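You operate a simulated robot arm through the tools that you are given. There is no shell and no other tool.

Carry out the task below with a simulated two-armed robot. There is one attempt and no reset: what you move stays moved.

Task
Bring the carriage home by hand and pin it.
Fine: brake off to move it, brake on again once it is home; the travel pin goes from its holder into the home hole.

Only the result counts: the job must be done as asked and must still hold three seconds after the hand-in. Knocking over, shifting, dropping, spilling or breaking anything else fails it.

Robot
Two 7-joint arms with fingered hands on one trunk that stands fixed in place. Base frame: the origin is at the foot of the trunk, x ahead of it, y to its left, z up. Lengths are in mm, angles in degrees, forces in N, time in s.
The left shoulder is at [60, 177, 825], the right one opposite. Payload 4 kg a hand.
The tool frame of a hand sits at the grasp point between the pads (the TCP): z along the fingers, y along the line on which they close. The tips reach 37 mm beyond it. The gripper opens to 124 mm. The gripper's body begins 43 mm behind the TCP. The gripper is a hand of 3 fingers: y runs from the thumb to the fingers, the wrist lies at [-15, -108, -202] in the tool frame.
Orientation is told as [roll, pitch, yaw] about the base's x, y, z axes, in that order, counted from this pose: with the fingers straight down and the wrist toward the robot, the tool's x, y and z point along [0, 1, 0], [1, 0, 0] and [0, 0, -1] of the base frame.

Tools
- The arms move only by the tool jog_arm. It takes "left_rows", "right_rows" or both (then of equal length, played together; a hand with none holds still); each is a list of rows, each a list of 6 numbers: the shift along the tool's x, y, z in mm, then the turn, a rotation vector about the tool's x, y, z in degrees. In form: [[dx, dy, dz, ax, ay, az], ...]. A call has 1 to 20 rows; each row is the pose to reach, as a shift and turn from the pose commanded when the call began, along the tool's axes at that moment. Rows are played at 5 a second. More than 50 mm and 8.6 degrees between two rows, and nothing of the call is played. Where a pose cannot be reached the arm comes as near as it can. A force on the tool above 90 N (or 10 N above the force at the start of the call, whichever is more), or a blocked arm, ends the call early, and 0.2 s more pass. In this call time passes only in rows, and 0.2 s behind the last. It gives the time, the measured TCP pose, the force on the tool (base axes), the opening and the grip force at its end, in the units of the frame above (readings bear some noise), with the torque about the TCP (base axes, N m) and any sound that the robot's microphone picked up, and new pictures: "pictures" is both (left out), scene, wrist or none (wrist: the cameras of the hands that moved).
- Cameras (640 x 400 px; columns grow to the right, rows downward): "scene" is now at [51.6, -21.6, 1477.2]; the picture's right is [-0.24, -0.97, 0.00], its down [-0.64, 0.15, -0.75] and it looks along [0.73, -0.18, -0.66] (base axes); focal length 347 px, centre (320, 200). "left" rides on the left gripper at [-64, -76, -137] in its tool frame; the picture's right is [-0.84, -0.26, 0.48], its down [0.48, -0.76, 0.43] and it looks along [0.26, 0.60, 0.76] (tool axes); focal length 256 px, centre (320, 200). "right" rides on the right gripper at [64, -76, -137] in its tool frame; the picture's right is [-0.84, 0.26, -0.48], its down [-0.48, -0.76, 0.43] and it looks along [-0.25, 0.60, 0.76] (tool axes); focal length 256 px, centre (320, 200). There is no depth. A picture from a camera that has moved, and an enlarged one, comes with that camera's place and axes in the base frame and with its lens.
- raise_lower(by): slides the trunk up (or, below 0, down) by that many mm; the arms and the scene camera ride with it, the base frame stays. It gives what a move gives, with no picture.
- set_fingers(index, middle, thumb_bend, thumb_turn, hand): sets how far each is bent, from 0 (flat) to 100 (curled in); at 30 the hand is open as for a grip, at 70 the pads meet at the TCP. One left out holds its place. A second passes; each finger stops where it meets its share of the squeeze, and holds until it gets a number again. It is the only way to open and close the hand. It gives what a move gives, with no picture; readings hold the bend of each and the force on the fingers (four entries, about 0 where the hand has none), thumb and palm. thumb_turn goes from beside the hand (0) to across from the fingers (100), as for a grip.
- pan_tilt(pan, tilt): turns the head with the scene camera to pan (to the left, within 86 degrees either way) and tilt (down, from -29 to 69), counted from straight ahead of the robot. It gives what a move gives, and a new picture of the scene camera.
- enlarge(camera, box): a new picture of the part [left, top, right, bottom] of that camera's present view, enlarged. It takes no simulated time.
- close_job(): hands the job in; it is judged then, once.

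Nothing tells you positions but the pictures and the camera data. Unless the task says otherwise, let go and move clear before handing in.

The tools are called after "Request:" as a command line: name --argument value ..., lists and objects as JSON in quotes. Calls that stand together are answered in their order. jog_arm: Moves the arms, as the interface text tells. Its arguments: {"type":"object","properties":{"left_rows":{"type":"array"},"right_rows":{"type":"array"},"pictures":{"type":"string","enum":["both","scene","wrist","none"]}},"required":[]} The other tools are called the same way: raise_lower (by) slides the trunk up or down; set_fingers (index, middle, thumb_bend, thumb_turn, hand) moves the fingers one by one; pan_tilt (pan, tilt) turns the head that bears the scene camera; enlarge (camera, box) takes an enlarged picture of a part of a camera's view; close_job () hands the job in.

At the start:

```text
time: 0.0
left_tool_pos: [624.0, 256.3, 1107.9]
left_tcp_rot: [0.0, 0.0, 0.0]
left_force: [0.3, 0.1, 0.5]
left_moment: [-0.01, 0.02, 0.02]
left_grip_width: 123.6
left_gripper_force: 0.1
left_shape: jaw
left_bend: [30.0, 30.0, 30.0, 98.0]
left_finger forces: [0.1, 0.0, 0.1, 0.1, 0.0, 0.0]
right_tool_pos: [561.1, -316.3, 1178.8]
right_tcp_rot: [0.1, 0.0, 0.1]
right_force: [0.6, 1.2, 0.2]
right_moment: [0.01, 0.02, -0.02]
right_grip_width: 123.5
right_gripper_force: 0.0
right_shape: jaw
right_bend: [30.0, 30.0, 30.0, 98.0]
right_finger forces: [0.1, 0.0, 0.0, 0.0, 0.0, 0.0]
trunk travel left (down, up): [-350.0, 240.0]
head pan, tilt: [-13.6, 41.1]
```

scene: 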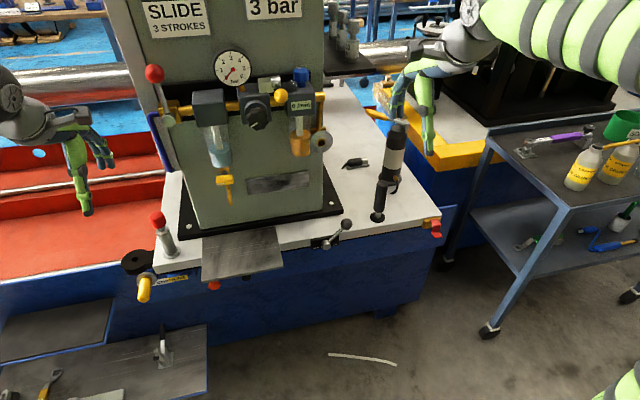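
right: 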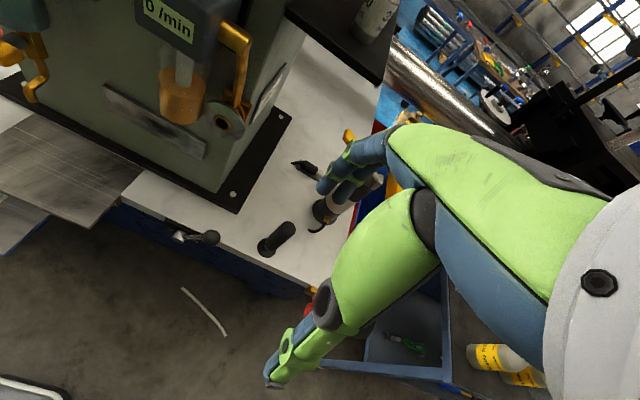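
left: 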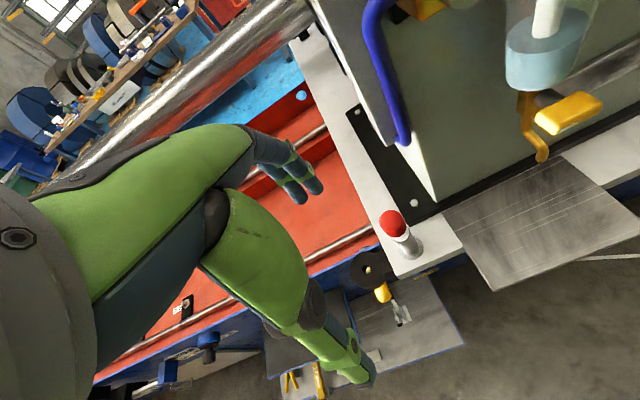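

I see a grey machine cabinet on a blue base with red ball levers, a gauge, an air-service unit and signs such as "SLIDE 3 STROKES" and "3 bar". I'll look around more closely before moving anything.

Request:
enlarge --camera "scene" --box '[100, 0, 350, 156]'

Request:
enlarge --camera "scene" --box '[100, 150, 350, 306]'

Request:
enlarge --camera "scene" --box '[280, 120, 480, 245]'

Request:
enlarge --camera "scene" --box '[0, 240, 250, 400]'

Request:
pan_tilt --pan 0 --tilt 15

```text
2.56 times, centred on (225, 78) of scene
camera zoom: at [51.6, -21.6, 1477.2], right [-0.24, -0.97, 0.0], down [-0.64, 0.15, -0.75], along [0.73, -0.18, -0.66], focal length 889 px, centre (563, 512)
```

zoom: 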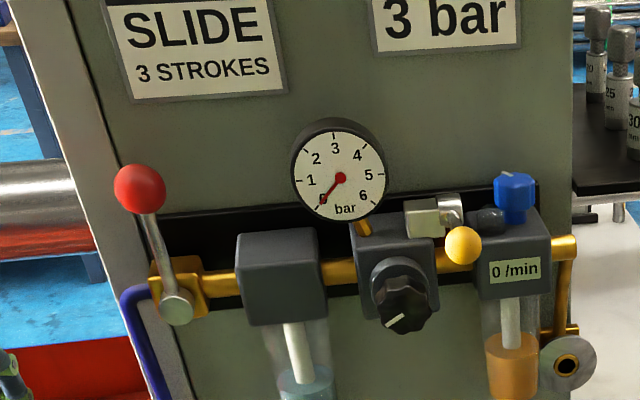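

```text
2.56 times, centred on (225, 228) of scene
camera zoom: at [51.6, -21.6, 1477.2], right [-0.24, -0.97, 0.0], down [-0.64, 0.15, -0.75], along [0.73, -0.18, -0.66], focal length 889 px, centre (563, 128)
```

zoom: 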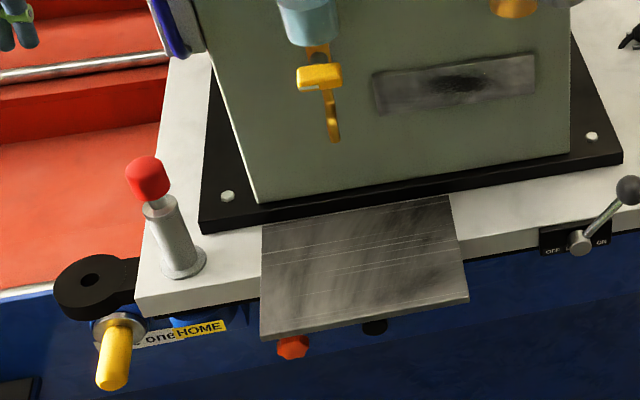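

```text
3.20 times, centred on (380, 182) of scene
camera zoom: at [51.6, -21.6, 1477.2], right [-0.24, -0.97, 0.0], down [-0.64, 0.15, -0.75], along [0.73, -0.18, -0.66], focal length 1111 px, centre (128, 256)
```

zoom: 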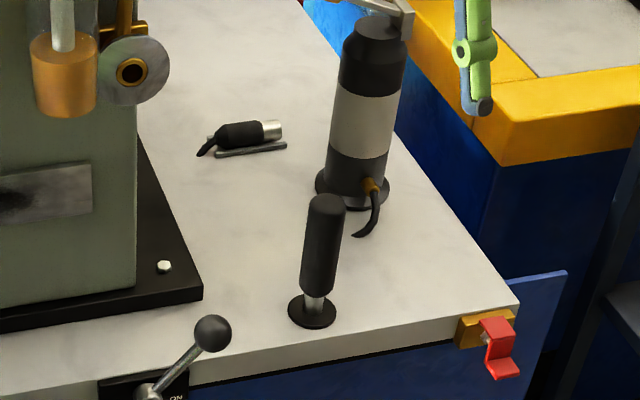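

```text
2.50 times, centred on (125, 320) of scene
camera zoom: at [51.6, -21.6, 1477.2], right [-0.24, -0.97, 0.0], down [-0.64, 0.15, -0.75], along [0.73, -0.18, -0.66], focal length 868 px, centre (808, -100)
```

zoom: 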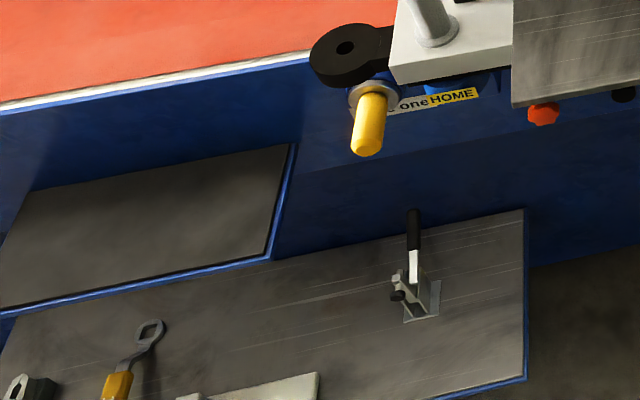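

```text
time: 0.9
left_tool_pos: [624.1, 256.3, 1108.2]
left_tcp_rot: [0.0, 0.0, 0.1]
left_force: [-1.3, -0.8, -0.6]
left_moment: [-0.01, 0.01, -0.04]
left_grip_width: 124.0
left_gripper_force: 0.1
left_shape: jaw
left_bend: [30.0, 30.0, 30.0, 98.0]
left_finger forces: [0.1, 0.1, 0.1, 0.0, 0.1, 0.0]
right_tool_pos: [560.7, -315.2, 1178.3]
right_tcp_rot: [0.0, 0.0, 0.1]
right_force: [0.2, -0.1, 0.4]
right_moment: [0.01, 0.02, 0.02]
right_grip_width: 123.9
right_gripper_force: 0.1
right_shape: jaw
right_bend: [30.0, 30.0, 30.0, 98.0]
right_finger forces: [0.0, 0.0, 0.1, 0.0, 0.0, 0.0]
trunk travel left (down, up): [-350.0, 240.0]
head pan, tilt: [0.0, 15.0]
camera scene: at [63.2, -1.8, 1518.4], right [0.0, -1.0, 0.0], down [-0.26, 0.0, -0.97], along [0.97, 0.0, -0.26], focal length 347 px, centre (320, 200)
```

scene: 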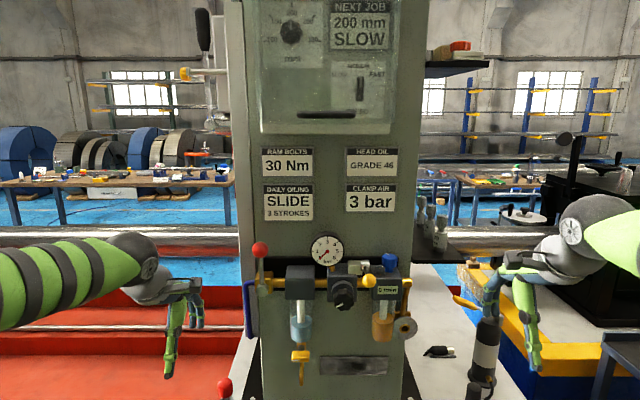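

The carriage seems to carry a tall column with control panels; there's a "zone HOME" label by the front-left corner with a yellow handle, and an OFF/ON lever at the front. I'll look around further with the head.

Request:
pan_tilt --pan 0 --tilt 60

Request:
enlarge --camera "scene" --box '[0, 0, 320, 200]'

Request:
enlarge --camera "scene" --box '[320, 0, 640, 200]'

Request:
enlarge --camera "scene" --box '[0, 200, 320, 400]'

Request:
enlarge --camera "scene" --box '[320, 200, 640, 400]'

```text
time: 2.0
left_tool_pos: [623.1, 255.3, 1107.6]
left_tcp_rot: [0.0, 0.1, 0.0]
left_force: [-0.4, -0.3, 0.0]
left_moment: [0.02, -0.03, -0.01]
left_grip_width: 123.7
left_gripper_force: 0.0
left_shape: jaw
left_bend: [30.0, 30.0, 30.0, 98.0]
left_finger forces: [0.0, 0.0, 0.1, 0.0, 0.1, 0.0]
right_tool_pos: [559.8, -316.9, 1177.4]
right_tcp_rot: [0.1, 0.0, 0.1]
right_force: [-0.5, 0.5, 0.3]
right_moment: [0.0, 0.0, 0.0]
right_grip_width: 123.5
right_gripper_force: 0.0
right_shape: jaw
right_bend: [30.0, 30.0, 30.0, 98.0]
right_finger forces: [0.0, 0.0, 0.0, 0.0, 0.0, 0.1]
trunk travel left (down, up): [-350.0, 240.0]
head pan, tilt: [0.0, 60.0]
camera scene: at [36.4, -1.8, 1452.2], right [0.0, -1.0, 0.0], down [-0.87, 0.0, -0.5], along [0.5, 0.0, -0.87], focal length 347 px, centre (320, 200)
```

scene: 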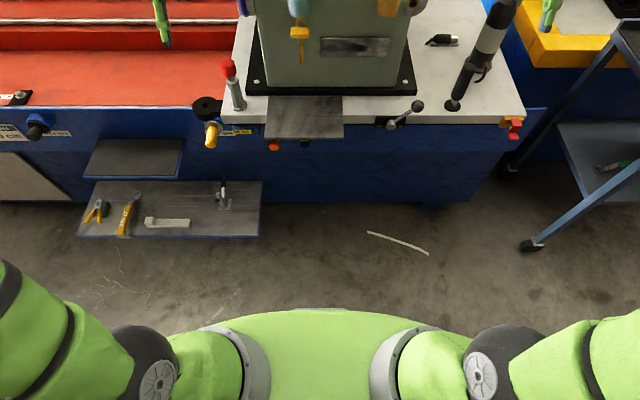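

```text
2.00 times, centred on (160, 100) of scene
camera zoom: at [36.4, -1.8, 1452.2], right [0.0, -1.0, 0.0], down [-0.87, 0.0, -0.5], along [0.5, 0.0, -0.87], focal length 694 px, centre (640, 400)
```

zoom: 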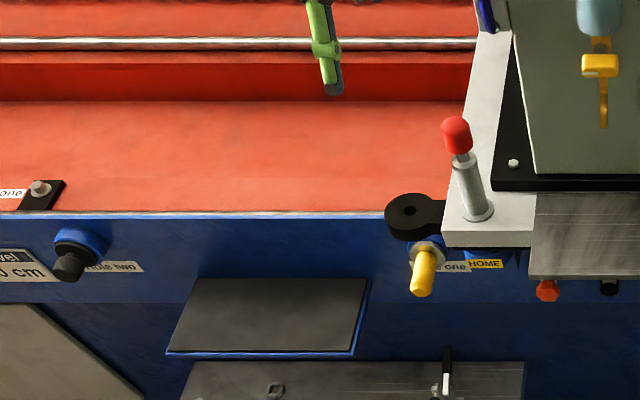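

```text
2.00 times, centred on (480, 100) of scene
camera zoom: at [36.4, -1.8, 1452.2], right [0.0, -1.0, 0.0], down [-0.87, 0.0, -0.5], along [0.5, 0.0, -0.87], focal length 694 px, centre (0, 400)
```

zoom: 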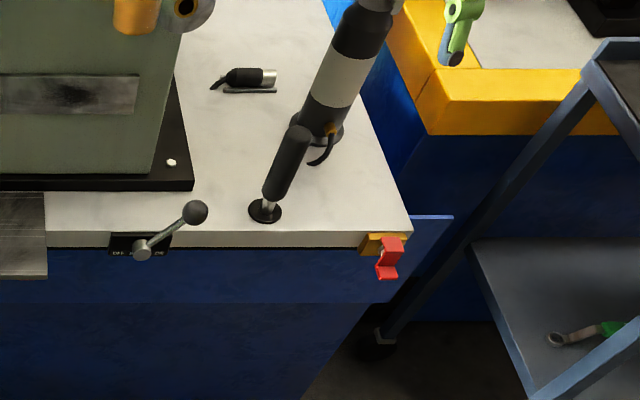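

```text
2.00 times, centred on (160, 300) of scene
camera zoom: at [36.4, -1.8, 1452.2], right [0.0, -1.0, 0.0], down [-0.87, 0.0, -0.5], along [0.5, 0.0, -0.87], focal length 694 px, centre (640, 0)
```

zoom: 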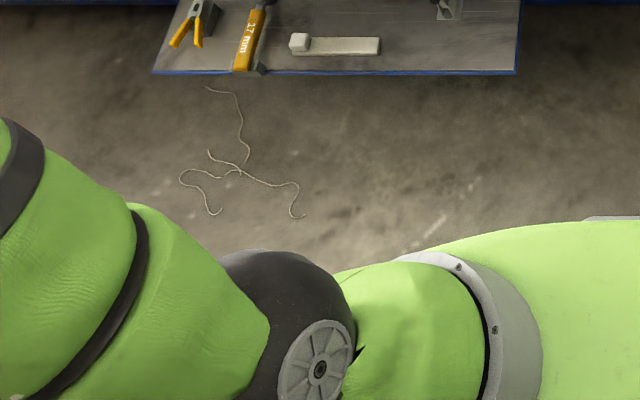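

```text
2.00 times, centred on (480, 300) of scene
camera zoom: at [36.4, -1.8, 1452.2], right [0.0, -1.0, 0.0], down [-0.87, 0.0, -0.5], along [0.5, 0.0, -0.87], focal length 694 px, centre (0, 0)
```

zoom: 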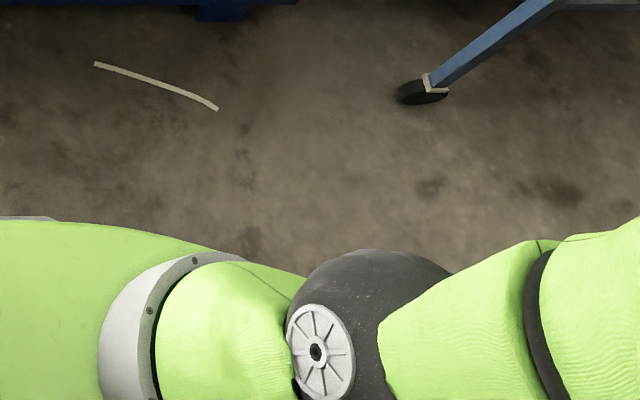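

The carriage rides on a red bed with labels ("hole one HOME", "hole two", "travel … cm") to the left. I'll pan left and right to read these labels.

Request:
pan_tilt --pan 35 --tilt 45

Request:
enlarge --camera "scene" --box '[0, 0, 320, 200]'

Request:
enlarge --camera "scene" --box '[320, 0, 640, 200]'

Request:
enlarge --camera "scene" --box '[0, 200, 320, 400]'

Request:
enlarge --camera "scene" --box '[320, 200, 640, 400]'

```text
time: 3.0
left_tool_pos: [624.5, 255.7, 1107.4]
left_tcp_rot: [0.0, 0.1, 0.0]
left_force: [-0.2, 0.8, 0.5]
left_moment: [-0.02, 0.0, 0.0]
left_grip_width: 123.8
left_gripper_force: 0.0
left_shape: jaw
left_bend: [30.0, 30.0, 30.0, 98.0]
left_finger forces: [0.0, 0.0, 0.1, 0.0, 0.1, 0.0]
right_tool_pos: [561.4, -316.8, 1177.0]
right_tcp_rot: [0.0, 0.0, 0.1]
right_force: [-0.5, 0.2, 0.2]
right_moment: [0.03, 0.01, -0.02]
right_grip_width: 124.0
right_gripper_force: 0.1
right_shape: jaw
right_bend: [30.0, 30.0, 30.0, 98.0]
right_finger forces: [0.1, 0.1, 0.0, 0.1, 0.0, 0.0]
trunk travel left (down, up): [-350.0, 240.0]
head pan, tilt: [35.0, 45.0]
camera scene: at [36.4, 44.8, 1471.6], right [0.57, -0.82, 0.0], down [-0.58, -0.41, -0.71], along [0.58, 0.41, -0.71], focal length 347 px, centre (320, 200)
```

scene: 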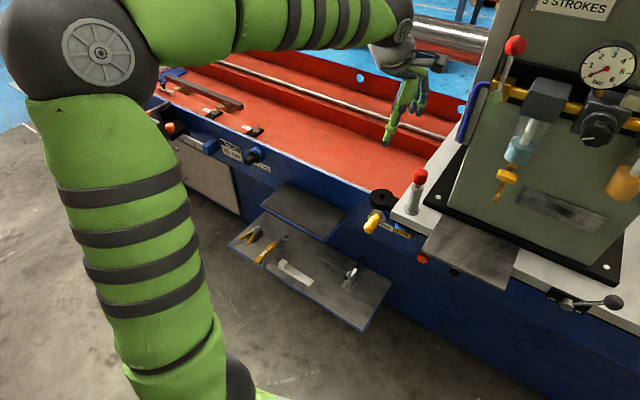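

```text
2.00 times, centred on (160, 100) of scene
camera zoom: at [36.4, 44.8, 1471.6], right [0.57, -0.82, 0.0], down [-0.58, -0.41, -0.71], along [0.58, 0.41, -0.71], focal length 694 px, centre (640, 400)
```

zoom: 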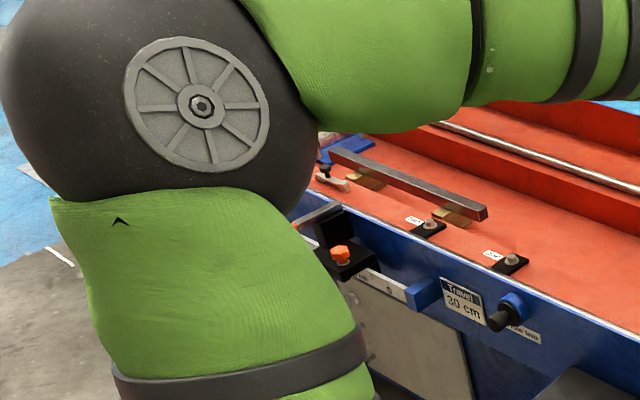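

```text
2.00 times, centred on (480, 100) of scene
camera zoom: at [36.4, 44.8, 1471.6], right [0.57, -0.82, 0.0], down [-0.58, -0.41, -0.71], along [0.58, 0.41, -0.71], focal length 694 px, centre (0, 400)
```

zoom: 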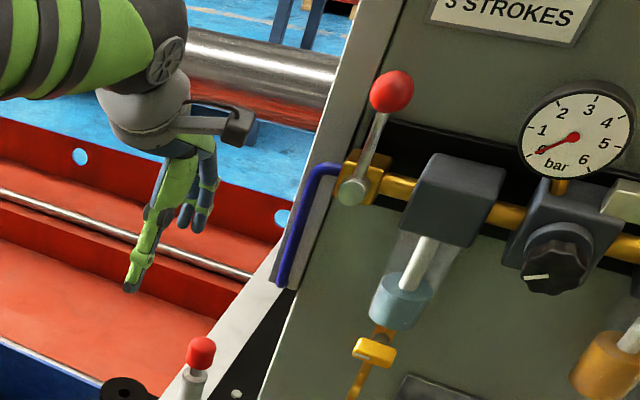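

```text
2.00 times, centred on (160, 300) of scene
camera zoom: at [36.4, 44.8, 1471.6], right [0.57, -0.82, 0.0], down [-0.58, -0.41, -0.71], along [0.58, 0.41, -0.71], focal length 694 px, centre (640, 0)
```

zoom: 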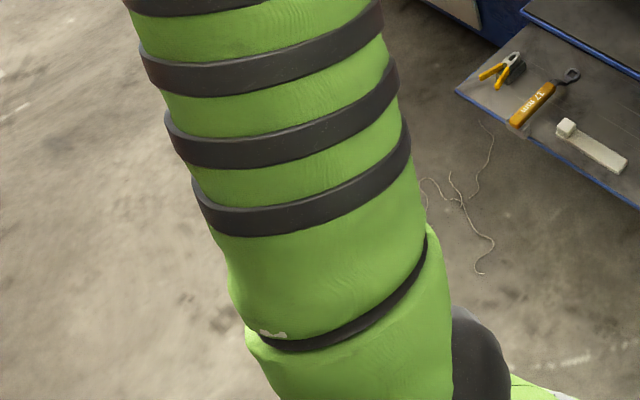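

```text
2.00 times, centred on (480, 300) of scene
camera zoom: at [36.4, 44.8, 1471.6], right [0.57, -0.82, 0.0], down [-0.58, -0.41, -0.71], along [0.58, 0.41, -0.71], focal length 694 px, centre (0, 0)
```

zoom: 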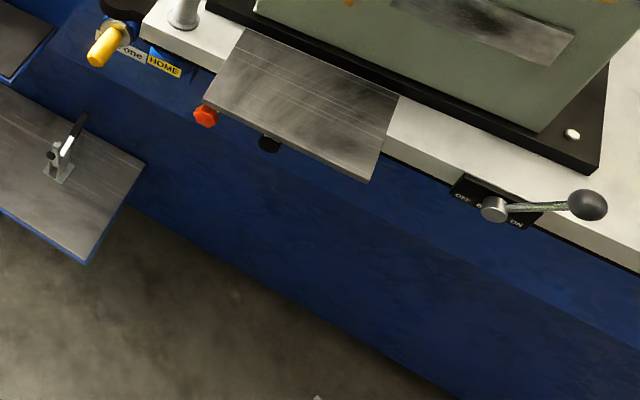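

The red-knobbed post is near (720, 216, 899) by triangulation from the left wrist and scene views. I'll enlarge the left wrist view to study the pin, the lug hole and the HOME area.

Request:
enlarge --camera "left" --box '[320, 180, 480, 280]'

Request:
enlarge --camera "left" --box '[320, 250, 480, 350]'

Request:
enlarge --camera "right" --box '[120, 140, 360, 290]'

Request:
enlarge --camera "scene" --box '[340, 150, 500, 250]'

Request:
enlarge --camera "scene" --box '[150, 80, 310, 180]'

```text
4.00 times, centred on (400, 230) of left
camera zoom: at [548.7, 191.6, 1245.8], right [-0.26, -0.84, -0.48], down [-0.76, 0.48, -0.43], along [0.6, 0.26, -0.76], focal length 1024 px, centre (0, 80)
```

zoom: 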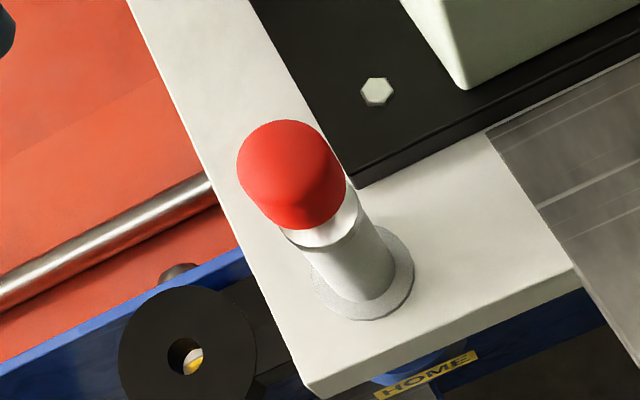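

```text
4.00 times, centred on (400, 300) of left
camera zoom: at [548.7, 191.6, 1245.8], right [-0.26, -0.84, -0.48], down [-0.76, 0.48, -0.43], along [0.6, 0.26, -0.76], focal length 1024 px, centre (0, -200)
```

zoom: 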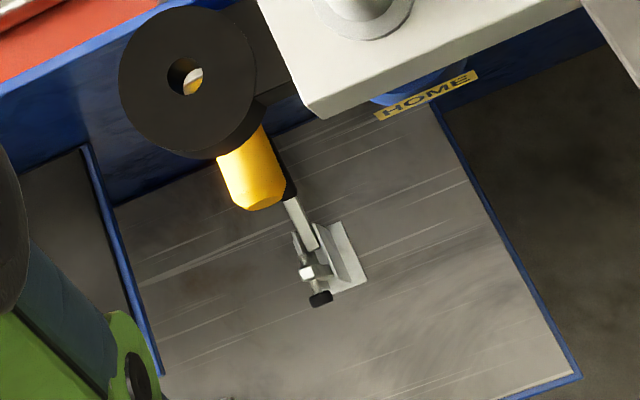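

```text
2.67 times, centred on (240, 215) of right
camera zoom: at [486.6, -252.5, 1313.2], right [0.26, -0.84, 0.48], down [-0.76, -0.48, -0.43], along [0.6, -0.25, -0.76], focal length 683 px, centre (533, 160)
```

zoom: 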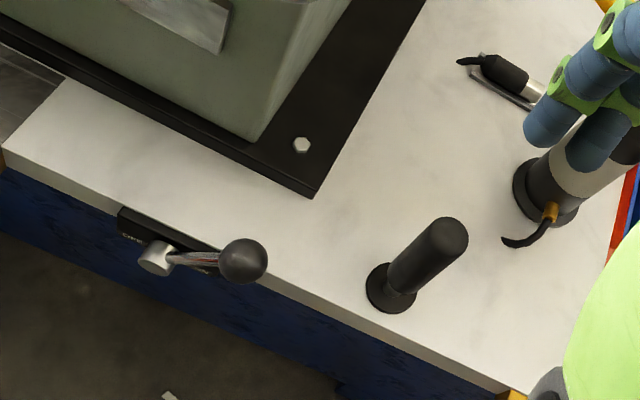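

```text
4.00 times, centred on (420, 200) of scene
camera zoom: at [36.4, 44.8, 1471.6], right [0.57, -0.82, 0.0], down [-0.58, -0.41, -0.71], along [0.58, 0.41, -0.71], focal length 1388 px, centre (-80, 200)
```

zoom: 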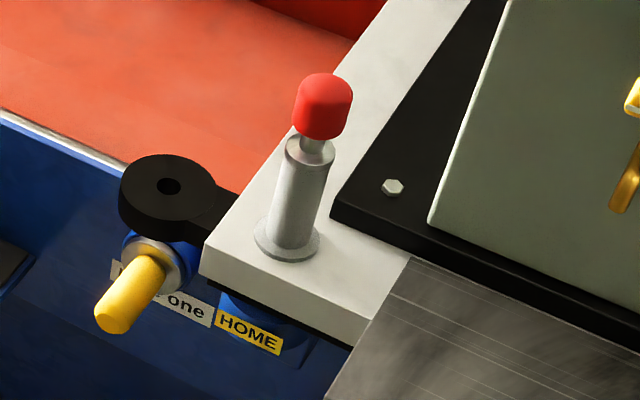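

```text
4.00 times, centred on (230, 130) of scene
camera zoom: at [36.4, 44.8, 1471.6], right [0.57, -0.82, 0.0], down [-0.58, -0.41, -0.71], along [0.58, 0.41, -0.71], focal length 1388 px, centre (680, 480)
```

zoom: 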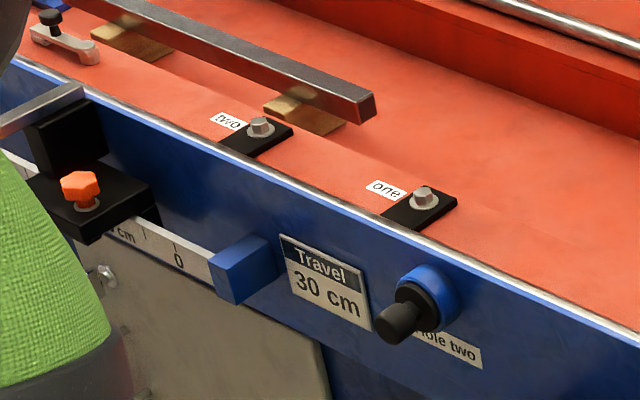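

The bed front carries blue bosses "hole one / HOME" and "hole two", and the carriage has a black lug with a vertical hole plus a red-capped pin standing in a grey holder. I'll look to the right and then use a wrist camera for a low close look.

Request:
pan_tilt --pan -35 --tilt 40

Request:
enlarge --camera "scene" --box '[0, 60, 320, 260]'

Request:
enlarge --camera "scene" --box '[320, 0, 640, 200]'

```text
time: 4.4
left_tool_pos: [624.8, 255.8, 1106.6]
left_tcp_rot: [0.0, 0.0, 0.1]
left_force: [-0.4, 0.3, -0.4]
left_moment: [0.0, -0.03, -0.02]
left_grip_width: 123.5
left_gripper_force: 0.1
left_shape: jaw
left_bend: [30.0, 30.0, 30.0, 98.0]
left_finger forces: [0.1, 0.1, 0.0, 0.0, 0.0, 0.1]
right_tool_pos: [561.0, -315.9, 1177.8]
right_tcp_rot: [0.0, 0.1, 0.1]
right_force: [-0.2, 0.2, 0.0]
right_moment: [-0.02, 0.01, 0.04]
right_grip_width: 123.7
right_gripper_force: 0.0
right_shape: jaw
right_bend: [30.0, 30.0, 30.0, 98.0]
right_finger forces: [0.1, 0.0, 0.0, 0.1, 0.0, 0.0]
trunk travel left (down, up): [-350.0, 240.0]
head pan, tilt: [-35.0, 40.0]
camera scene: at [39.4, -50.5, 1478.9], right [-0.57, -0.82, 0.0], down [-0.53, 0.37, -0.77], along [0.63, -0.44, -0.64], focal length 347 px, centre (320, 200)
```

scene: 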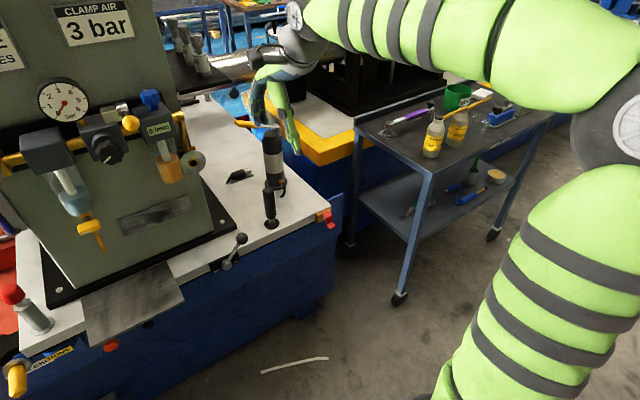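

```text
2.00 times, centred on (160, 160) of scene
camera zoom: at [39.4, -50.5, 1478.9], right [-0.57, -0.82, 0.0], down [-0.53, 0.37, -0.77], along [0.63, -0.44, -0.64], focal length 694 px, centre (640, 280)
```

zoom: 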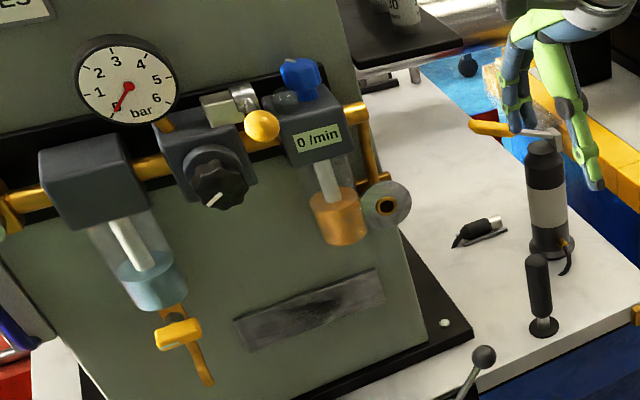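

```text
2.00 times, centred on (480, 100) of scene
camera zoom: at [39.4, -50.5, 1478.9], right [-0.57, -0.82, 0.0], down [-0.53, 0.37, -0.77], along [0.63, -0.44, -0.64], focal length 694 px, centre (0, 400)
```

zoom: 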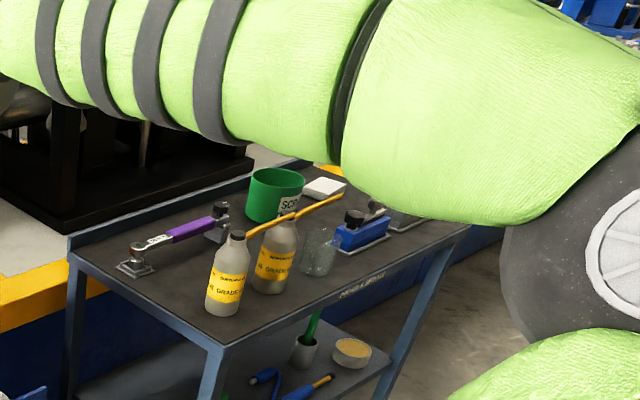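

The lug hole comes out near (717, 306, 779), the red pin knob near (719, 216, 899) and the yellow handle tip near (686, 323, 654). I'll bring the left hand back and down with its camera looking level at the boss area for inspection.

Request:
jog_arm --left_rows '[[6, -9, 34, -5, 0, 0], [12, -18, 68, -10, 0, 0], [19, -27, 102, -15, 0, 0], [25, -37, 136, -20, 0, 0], [31, -46, 170, -25, 0, 0], [38, -55, 203, -30, 0, 0], [44, -64, 237, -35, 0, 0]]' --pictures "wrist"

Request:
enlarge --camera "left" --box '[240, 150, 560, 350]'

```text
time: 6.2
left_tool_pos: [570.9, 175.8, 925.4]
left_tcp_rot: [25.0, -35.5, -31.8]
left_force: [0.4, -0.6, 0.1]
left_moment: [0.03, 0.01, 0.03]
left_grip_width: 123.9
left_gripper_force: 0.1
left_shape: jaw
left_bend: [30.0, 30.0, 30.0, 98.0]
left_finger forces: [0.0, 0.1, 0.0, 0.0, 0.0, 0.1]
left hand out of reach, approached as far as the arm can: row 5
right_tool_pos: [560.6, -317.2, 1176.4]
right_tcp_rot: [0.0, 0.0, 0.1]
right_force: [-0.1, -0.4, 0.4]
right_moment: [0.08, 0.01, -0.01]
right_grip_width: 123.5
right_gripper_force: 0.0
right_shape: jaw
right_bend: [30.0, 30.0, 30.0, 98.0]
right_finger forces: [0.0, 0.0, 0.1, 0.0, 0.0, 0.0]
trunk travel left (down, up): [-350.0, 240.0]
head pan, tilt: [-35.0, 40.0]
stopped in row 7 (left hand): the arm was blocked; the commanded pose is now the measured one
camera left: at [408.8, 139.3, 962.2], right [-0.08, -0.6, -0.79], down [-0.11, 0.8, -0.6], along [0.99, 0.04, -0.13], focal length 256 px, centre (320, 200)
```

left: 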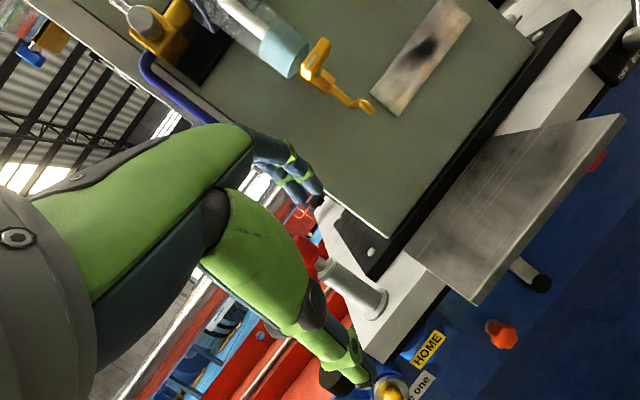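

```text
2.00 times, centred on (400, 250) of left
camera zoom: at [408.8, 139.3, 962.2], right [-0.08, -0.6, -0.79], down [-0.11, 0.8, -0.6], along [0.99, 0.04, -0.13], focal length 512 px, centre (160, 100)
```

zoom: 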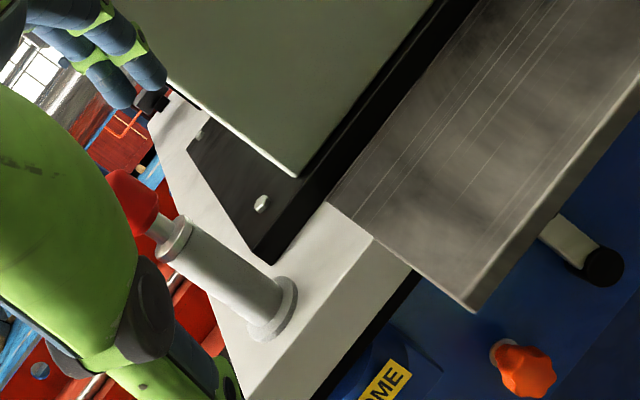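

The left arm hit a reach/joint limit and twisted; the force is nil, so nothing was touched. I'll look at it with the scene camera before moving on.

Request:
pan_tilt --pan 20 --tilt 50

Request:
enlarge --camera "scene" --box '[160, 50, 480, 250]'

```text
time: 7.5
left_tool_pos: [569.2, 175.8, 924.0]
left_tcp_rot: [24.7, -35.6, -31.6]
left_force: [0.5, 0.3, -0.4]
left_moment: [-0.01, 0.01, 0.03]
left_grip_width: 124.0
left_gripper_force: 0.1
left_shape: jaw
left_bend: [30.0, 30.0, 30.0, 98.0]
left_finger forces: [0.0, 0.1, 0.0, 0.0, 0.1, 0.0]
right_tool_pos: [561.0, -316.4, 1178.2]
right_tcp_rot: [0.1, 0.0, 0.2]
right_force: [1.0, -0.5, 0.1]
right_moment: [-0.01, 0.01, -0.01]
right_grip_width: 123.7
right_gripper_force: 0.1
right_shape: jaw
right_bend: [30.0, 30.0, 30.0, 98.0]
right_finger forces: [0.0, 0.0, 0.0, 0.0, 0.1, 0.0]
trunk travel left (down, up): [-350.0, 240.0]
head pan, tilt: [20.0, 50.0]
camera scene: at [42.1, 24.5, 1464.7], right [0.34, -0.94, 0.0], down [-0.72, -0.26, -0.64], along [0.6, 0.22, -0.77], focal length 347 px, centre (320, 200)
```

scene: 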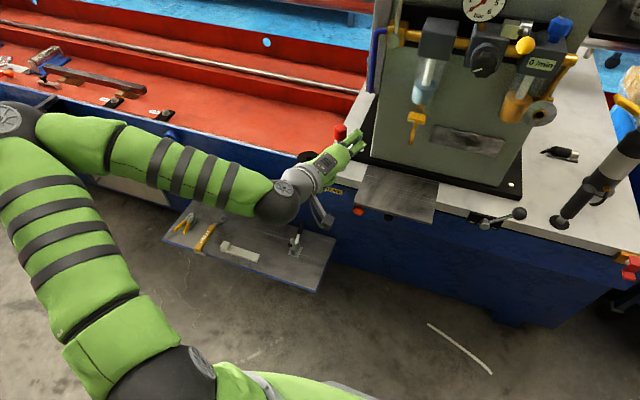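

```text
2.00 times, centred on (320, 150) of scene
camera zoom: at [42.1, 24.5, 1464.7], right [0.34, -0.94, 0.0], down [-0.72, -0.26, -0.64], along [0.6, 0.22, -0.77], focal length 694 px, centre (320, 300)
```

zoom: 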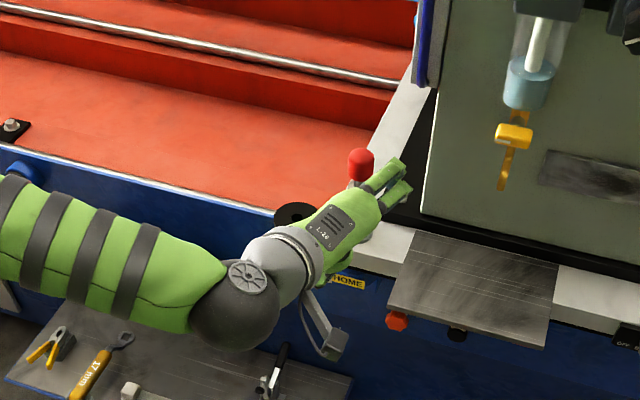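

The arm just ran into an awkward configuration. I'll bring it back to the plain downward pose, at about (560, 280, 960), for a steadier look.

Request:
jog_arm --left_rows '[[13, -4, -3, 5, -1.7, -2.8], [26, -8, -6, 10.1, -3.4, -5.6], [39, -12, -9, 15.1, -5.1, -8.4], [52, -16, -12, 20.2, -6.8, -11.2], [64, -20, -15, 25.2, -8.4, -14], [77, -24, -18, 30.3, -10.1, -16.8], [90, -27, -21, 35.3, -11.8, -19.6], [103, -31, -24, 40.4, -13.5, -22.4]]' --pictures "both"

Request:
enlarge --camera "left" --box '[240, 150, 560, 350]'

```text
time: 9.3
left_tool_pos: [561.2, 280.2, 957.9]
left_tcp_rot: [0.1, -0.1, 0.0]
left_force: [0.4, -0.2, -0.4]
left_moment: [-0.04, 0.01, -0.01]
left_grip_width: 124.1
left_gripper_force: 0.0
left_shape: jaw
left_bend: [30.0, 30.0, 30.0, 98.0]
left_finger forces: [0.0, 0.0, 0.0, 0.0, 0.0, 0.0]
right_tool_pos: [560.6, -316.5, 1178.2]
right_tcp_rot: [0.0, 0.0, 0.0]
right_force: [0.1, -0.4, 0.5]
right_moment: [0.0, 0.0, 0.02]
right_grip_width: 123.8
right_gripper_force: 0.0
right_shape: jaw
right_bend: [30.0, 30.0, 30.0, 98.0]
right_finger forces: [0.0, 0.0, 0.1, 0.1, 0.0, 0.0]
trunk travel left (down, up): [-350.0, 240.0]
head pan, tilt: [20.0, 50.0]
camera scene: at [42.1, 24.5, 1464.7], right [0.34, -0.94, 0.0], down [-0.72, -0.26, -0.64], along [0.6, 0.22, -0.77], focal length 347 px, centre (320, 200)
camera left: at [485.0, 215.8, 1096.8], right [-0.26, -0.84, -0.48], down [-0.76, 0.48, -0.43], along [0.6, 0.26, -0.76], focal length 256 px, centre (320, 200)
```

scene: 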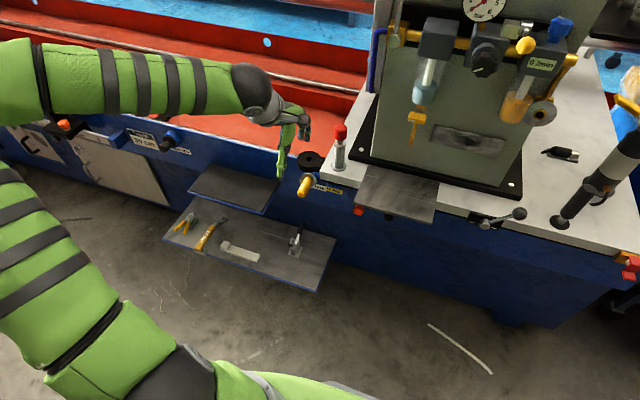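
left: 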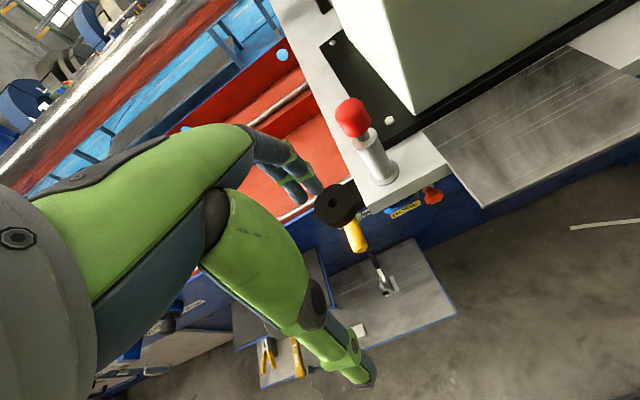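

```text
2.00 times, centred on (400, 250) of left
camera zoom: at [485.0, 215.8, 1096.8], right [-0.26, -0.84, -0.48], down [-0.76, 0.48, -0.43], along [0.6, 0.26, -0.76], focal length 512 px, centre (160, 100)
```

zoom: 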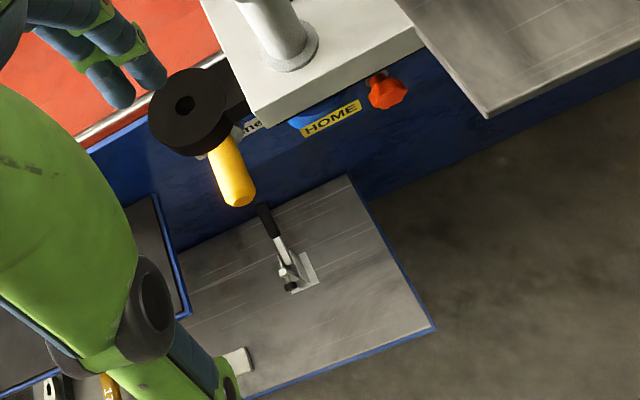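

The labels suggest separate bosses for HOME, hole one and hole two on the bed front. I'll lower the left hand well in front of the bed to see these bosses from a shallower angle.

Request:
jog_arm --left_rows '[[20, -7, 40, 0, 0, 0], [40, -14, 80, 0, 0, 0], [60, -20, 120, 0, 0, 0], [80, -27, 160, 0, 0, 0], [100, -34, 200, 0, 0, 0], [120, -41, 238, 0, 0, 0]]' --pictures "wrist"

Request:
enlarge --camera "left" --box '[300, 0, 620, 200]'

```text
time: 10.7
left_tool_pos: [516.4, 399.3, 722.1]
left_tcp_rot: [0.2, 0.0, -0.1]
left_force: [0.1, 0.1, -0.5]
left_moment: [0.0, 0.02, 0.0]
left_grip_width: 123.7
left_gripper_force: 0.1
left_shape: jaw
left_bend: [30.0, 30.0, 30.0, 98.0]
left_finger forces: [0.1, 0.1, 0.0, 0.1, 0.1, 0.1]
right_tool_pos: [561.6, -316.3, 1178.1]
right_tcp_rot: [0.0, 0.0, 0.1]
right_force: [0.8, 0.2, 0.5]
right_moment: [0.02, -0.03, -0.01]
right_grip_width: 123.8
right_gripper_force: 0.1
right_shape: jaw
right_bend: [30.0, 30.0, 30.0, 98.0]
right_finger forces: [0.1, 0.1, 0.0, 0.1, 0.0, 0.0]
trunk travel left (down, up): [-350.0, 240.0]
head pan, tilt: [20.0, 50.0]
camera left: at [441.6, 333.9, 860.0], right [-0.26, -0.84, -0.49], down [-0.76, 0.49, -0.43], along [0.6, 0.26, -0.76], focal length 256 px, centre (320, 200)
```

left: 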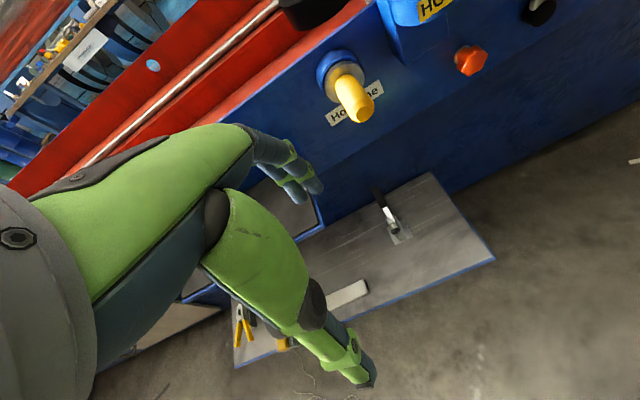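

```text
2.00 times, centred on (460, 100) of left
camera zoom: at [441.6, 333.9, 860.0], right [-0.26, -0.84, -0.49], down [-0.76, 0.49, -0.43], along [0.6, 0.26, -0.76], focal length 512 px, centre (40, 400)
```

zoom: 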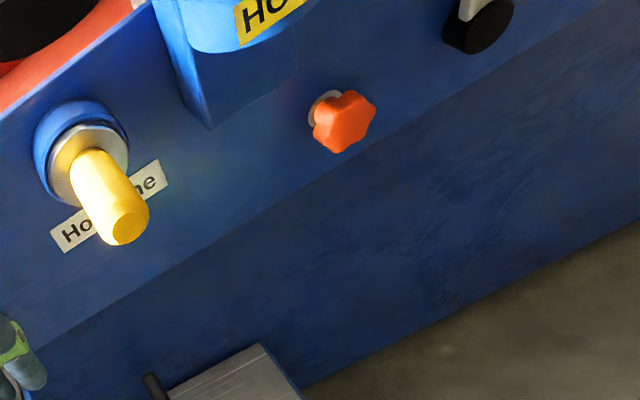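

Now it's clear: "Hole one" is a separate horizontal boss with a yellow plug, while HOME is a blue bracket under the carriage edge near (690, 215, 702), so the carriage must go right by about 90 mm. I'll read the brake plate and study the red pin holder before acting.

Request:
enlarge --camera "right" --box '[150, 215, 250, 278]'

Request:
enlarge --camera "scene" --box '[290, 100, 390, 162]'

Request:
enlarge --camera "scene" --box '[440, 190, 540, 252]'

Request:
enlarge --camera "scene" --box '[0, 80, 200, 205]'

Request:
enlarge --camera "scene" --box '[540, 180, 640, 290]'

```text
6.35 times, centred on (200, 246) of right
camera zoom: at [486.4, -252.0, 1313.5], right [0.26, -0.84, 0.48], down [-0.76, -0.48, -0.43], along [0.6, -0.25, -0.76], focal length 1625 px, centre (1082, -95)
```

zoom: 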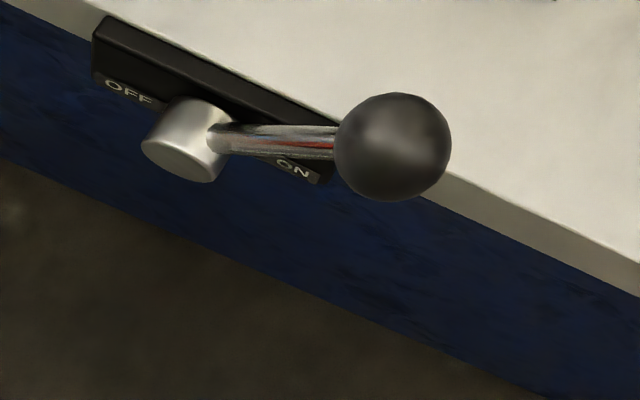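

```text
6.40 times, centred on (340, 131) of scene
camera zoom: at [42.1, 25.1, 1464.8], right [0.34, -0.94, 0.0], down [-0.72, -0.26, -0.64], along [0.6, 0.22, -0.77], focal length 2222 px, centre (192, 642)
```

zoom: 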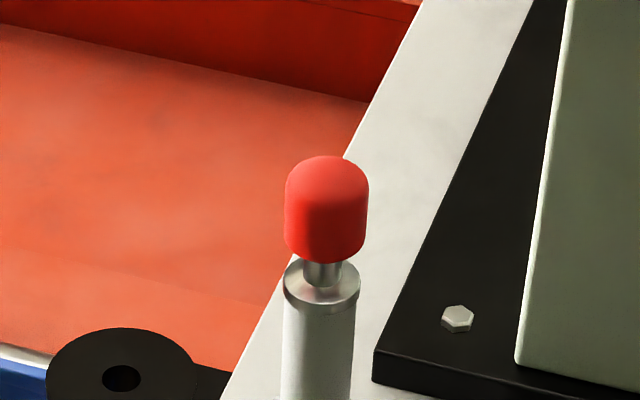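

```text
6.40 times, centred on (490, 221) of scene
camera zoom: at [42.1, 25.1, 1464.8], right [0.34, -0.94, 0.0], down [-0.72, -0.26, -0.64], along [0.6, 0.22, -0.77], focal length 2222 px, centre (-768, 66)
```

zoom: 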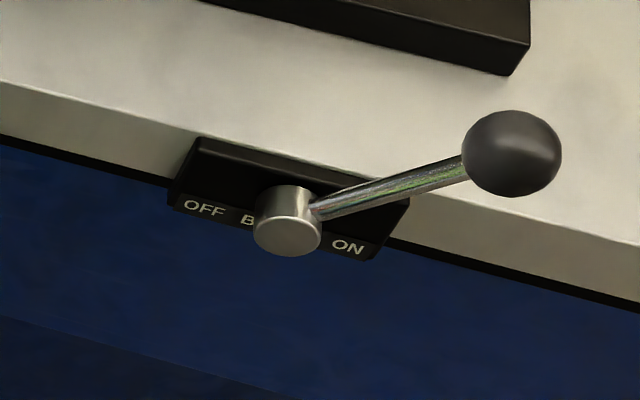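

```text
3.20 times, centred on (100, 142) of scene
camera zoom: at [42.1, 25.1, 1464.8], right [0.34, -0.94, 0.0], down [-0.72, -0.26, -0.64], along [0.6, 0.22, -0.77], focal length 1111 px, centre (1024, 384)
```

zoom: 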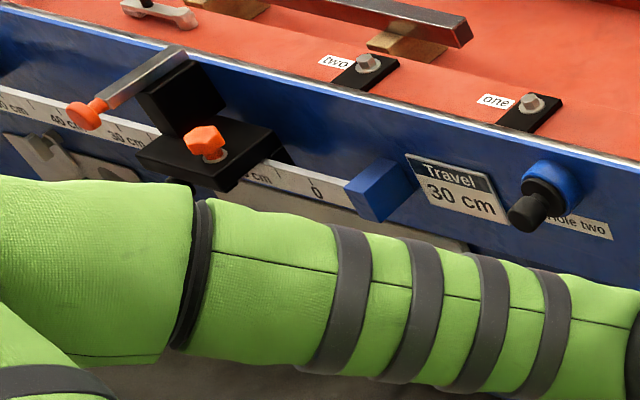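

```text
3.64 times, centred on (590, 235) of scene
camera zoom: at [42.1, 25.1, 1464.8], right [0.34, -0.94, 0.0], down [-0.72, -0.26, -0.64], along [0.6, 0.22, -0.77], focal length 1262 px, centre (-662, 73)
```

zoom: 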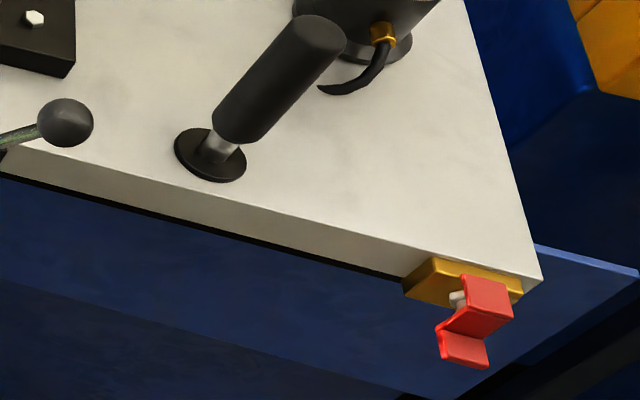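

The front plate reads OFF – BRAKE – ON with the lever (ball at about (665, −239, 827), hub at (656, −184, 762)) in ON. I'll close the right hand into a compact post and bring it above and to the right of the lever ball.

Request:
set_fingers --hand "right" --index 70 --middle 70 --thumb_bend 70

Request:
jog_arm --right_rows '[[4, 14, 36, 0, 0, 0], [8, 28, 72, 0, 0, 0], [12, 42, 108, 0, 0, 0], [15, 56, 144, 0, 0, 0], [18, 70, 180, 0, 0, 0], [21, 85, 215, 0, 0, 0], [24, 99, 248, 0, 0, 0]]' --pictures "wrist"

Request:
pan_tilt --pan -15 --tilt 48

Request:
enlarge --camera "scene" --box '[240, 80, 480, 230]'

```text
time: 11.7
left_tool_pos: [517.2, 398.9, 721.7]
left_tcp_rot: [0.1, 0.0, 0.0]
left_force: [0.4, -0.2, -0.5]
left_moment: [-0.01, -0.02, 0.02]
left_grip_width: 123.8
left_gripper_force: 0.0
left_shape: jaw
left_bend: [30.0, 30.0, 30.0, 98.0]
left_finger forces: [0.0, 0.0, 0.0, 0.0, 0.1, 0.0]
right_tool_pos: [561.7, -317.3, 1177.8]
right_tcp_rot: [0.0, 0.1, 0.1]
right_force: [0.4, -0.3, 0.1]
right_moment: [0.0, -0.02, -0.01]
right_grip_width: 1.2
right_gripper_force: 0.0
right_shape: fingers
right_bend: [70.0, 70.0, 70.0, 98.0]
right_finger forces: [0.0, 0.0, 0.0, 0.0, 0.0, 0.1]
trunk travel left (down, up): [-350.0, 240.0]
head pan, tilt: [20.0, 50.0]
```

```text
time: 13.3
left_tool_pos: [516.9, 399.4, 721.6]
left_tcp_rot: [0.1, 0.0, 0.0]
left_force: [0.5, -0.6, -0.1]
left_moment: [-0.02, 0.01, -0.02]
left_grip_width: 123.9
left_gripper_force: 0.1
left_shape: jaw
left_bend: [30.0, 30.0, 30.0, 98.0]
left_finger forces: [0.0, 0.1, 0.0, 0.0, 0.1, 0.0]
right_tool_pos: [662.3, -290.1, 930.7]
right_tcp_rot: [0.1, 0.1, 0.2]
right_force: [0.6, -0.8, -0.3]
right_moment: [-0.01, -0.02, -0.02]
right_grip_width: 1.2
right_gripper_force: 0.0
right_shape: fingers
right_bend: [70.0, 70.0, 70.0, 98.0]
right_finger forces: [0.0, 0.0, 0.0, 0.0, 0.1, 0.0]
trunk travel left (down, up): [-350.0, 240.0]
head pan, tilt: [20.0, 50.0]
camera right: at [586.7, -227.2, 1066.1], right [0.26, -0.84, 0.48], down [-0.76, -0.48, -0.44], along [0.6, -0.25, -0.76], focal length 256 px, centre (320, 200)
```

right: 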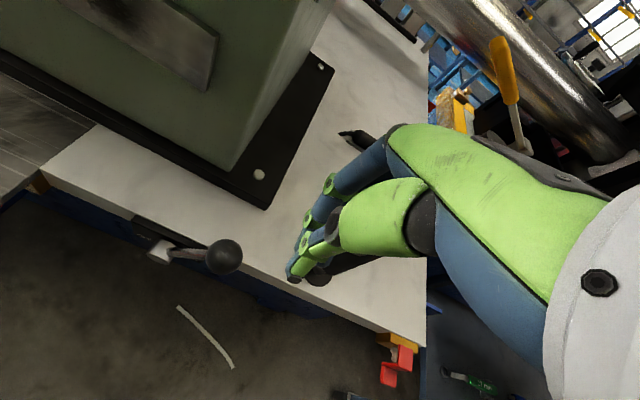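

```text
time: 14.3
left_tool_pos: [517.3, 399.3, 721.0]
left_tcp_rot: [0.0, 0.0, 0.0]
left_force: [-0.4, 0.5, 0.2]
left_moment: [-0.03, -0.02, 0.03]
left_grip_width: 123.9
left_gripper_force: 0.1
left_shape: jaw
left_bend: [30.0, 30.0, 30.0, 98.0]
left_finger forces: [0.1, 0.0, 0.0, 0.1, 0.0, 0.1]
right_tool_pos: [661.1, -291.9, 931.4]
right_tcp_rot: [0.1, 0.0, 0.2]
right_force: [-0.1, 0.5, 0.2]
right_moment: [0.02, -0.02, 0.0]
right_grip_width: 1.3
right_gripper_force: 0.0
right_shape: fingers
right_bend: [70.0, 70.0, 70.0, 98.0]
right_finger forces: [0.0, 0.1, 0.0, 0.0, 0.0, 0.0]
trunk travel left (down, up): [-350.0, 240.0]
head pan, tilt: [-15.0, 48.0]
camera scene: at [45.9, -22.1, 1467.4], right [-0.26, -0.97, 0.0], down [-0.72, 0.19, -0.67], along [0.65, -0.17, -0.74], focal length 347 px, centre (320, 200)
```

scene: 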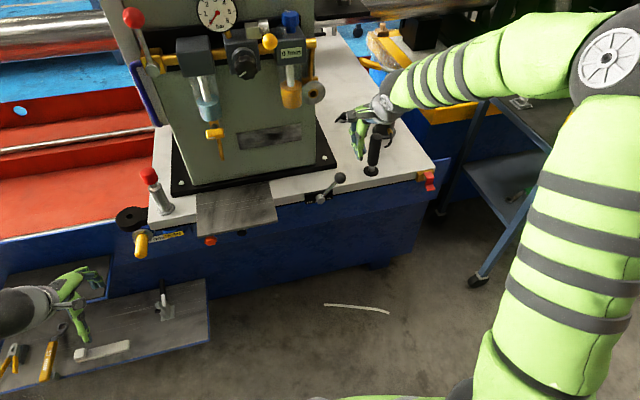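

```text
2.67 times, centred on (360, 155) of scene
camera zoom: at [45.9, -22.1, 1467.4], right [-0.26, -0.97, 0.0], down [-0.72, 0.19, -0.67], along [0.65, -0.17, -0.74], focal length 926 px, centre (213, 320)
```

zoom: 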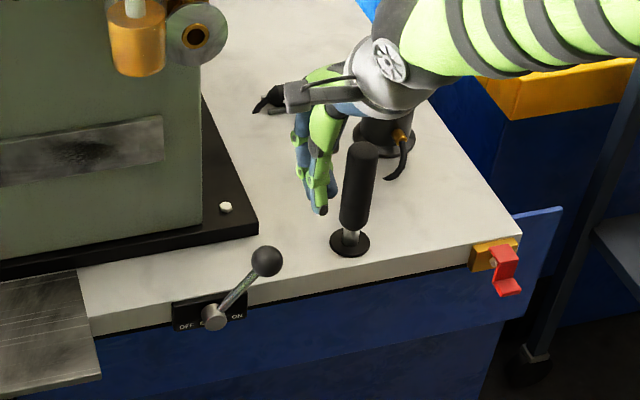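

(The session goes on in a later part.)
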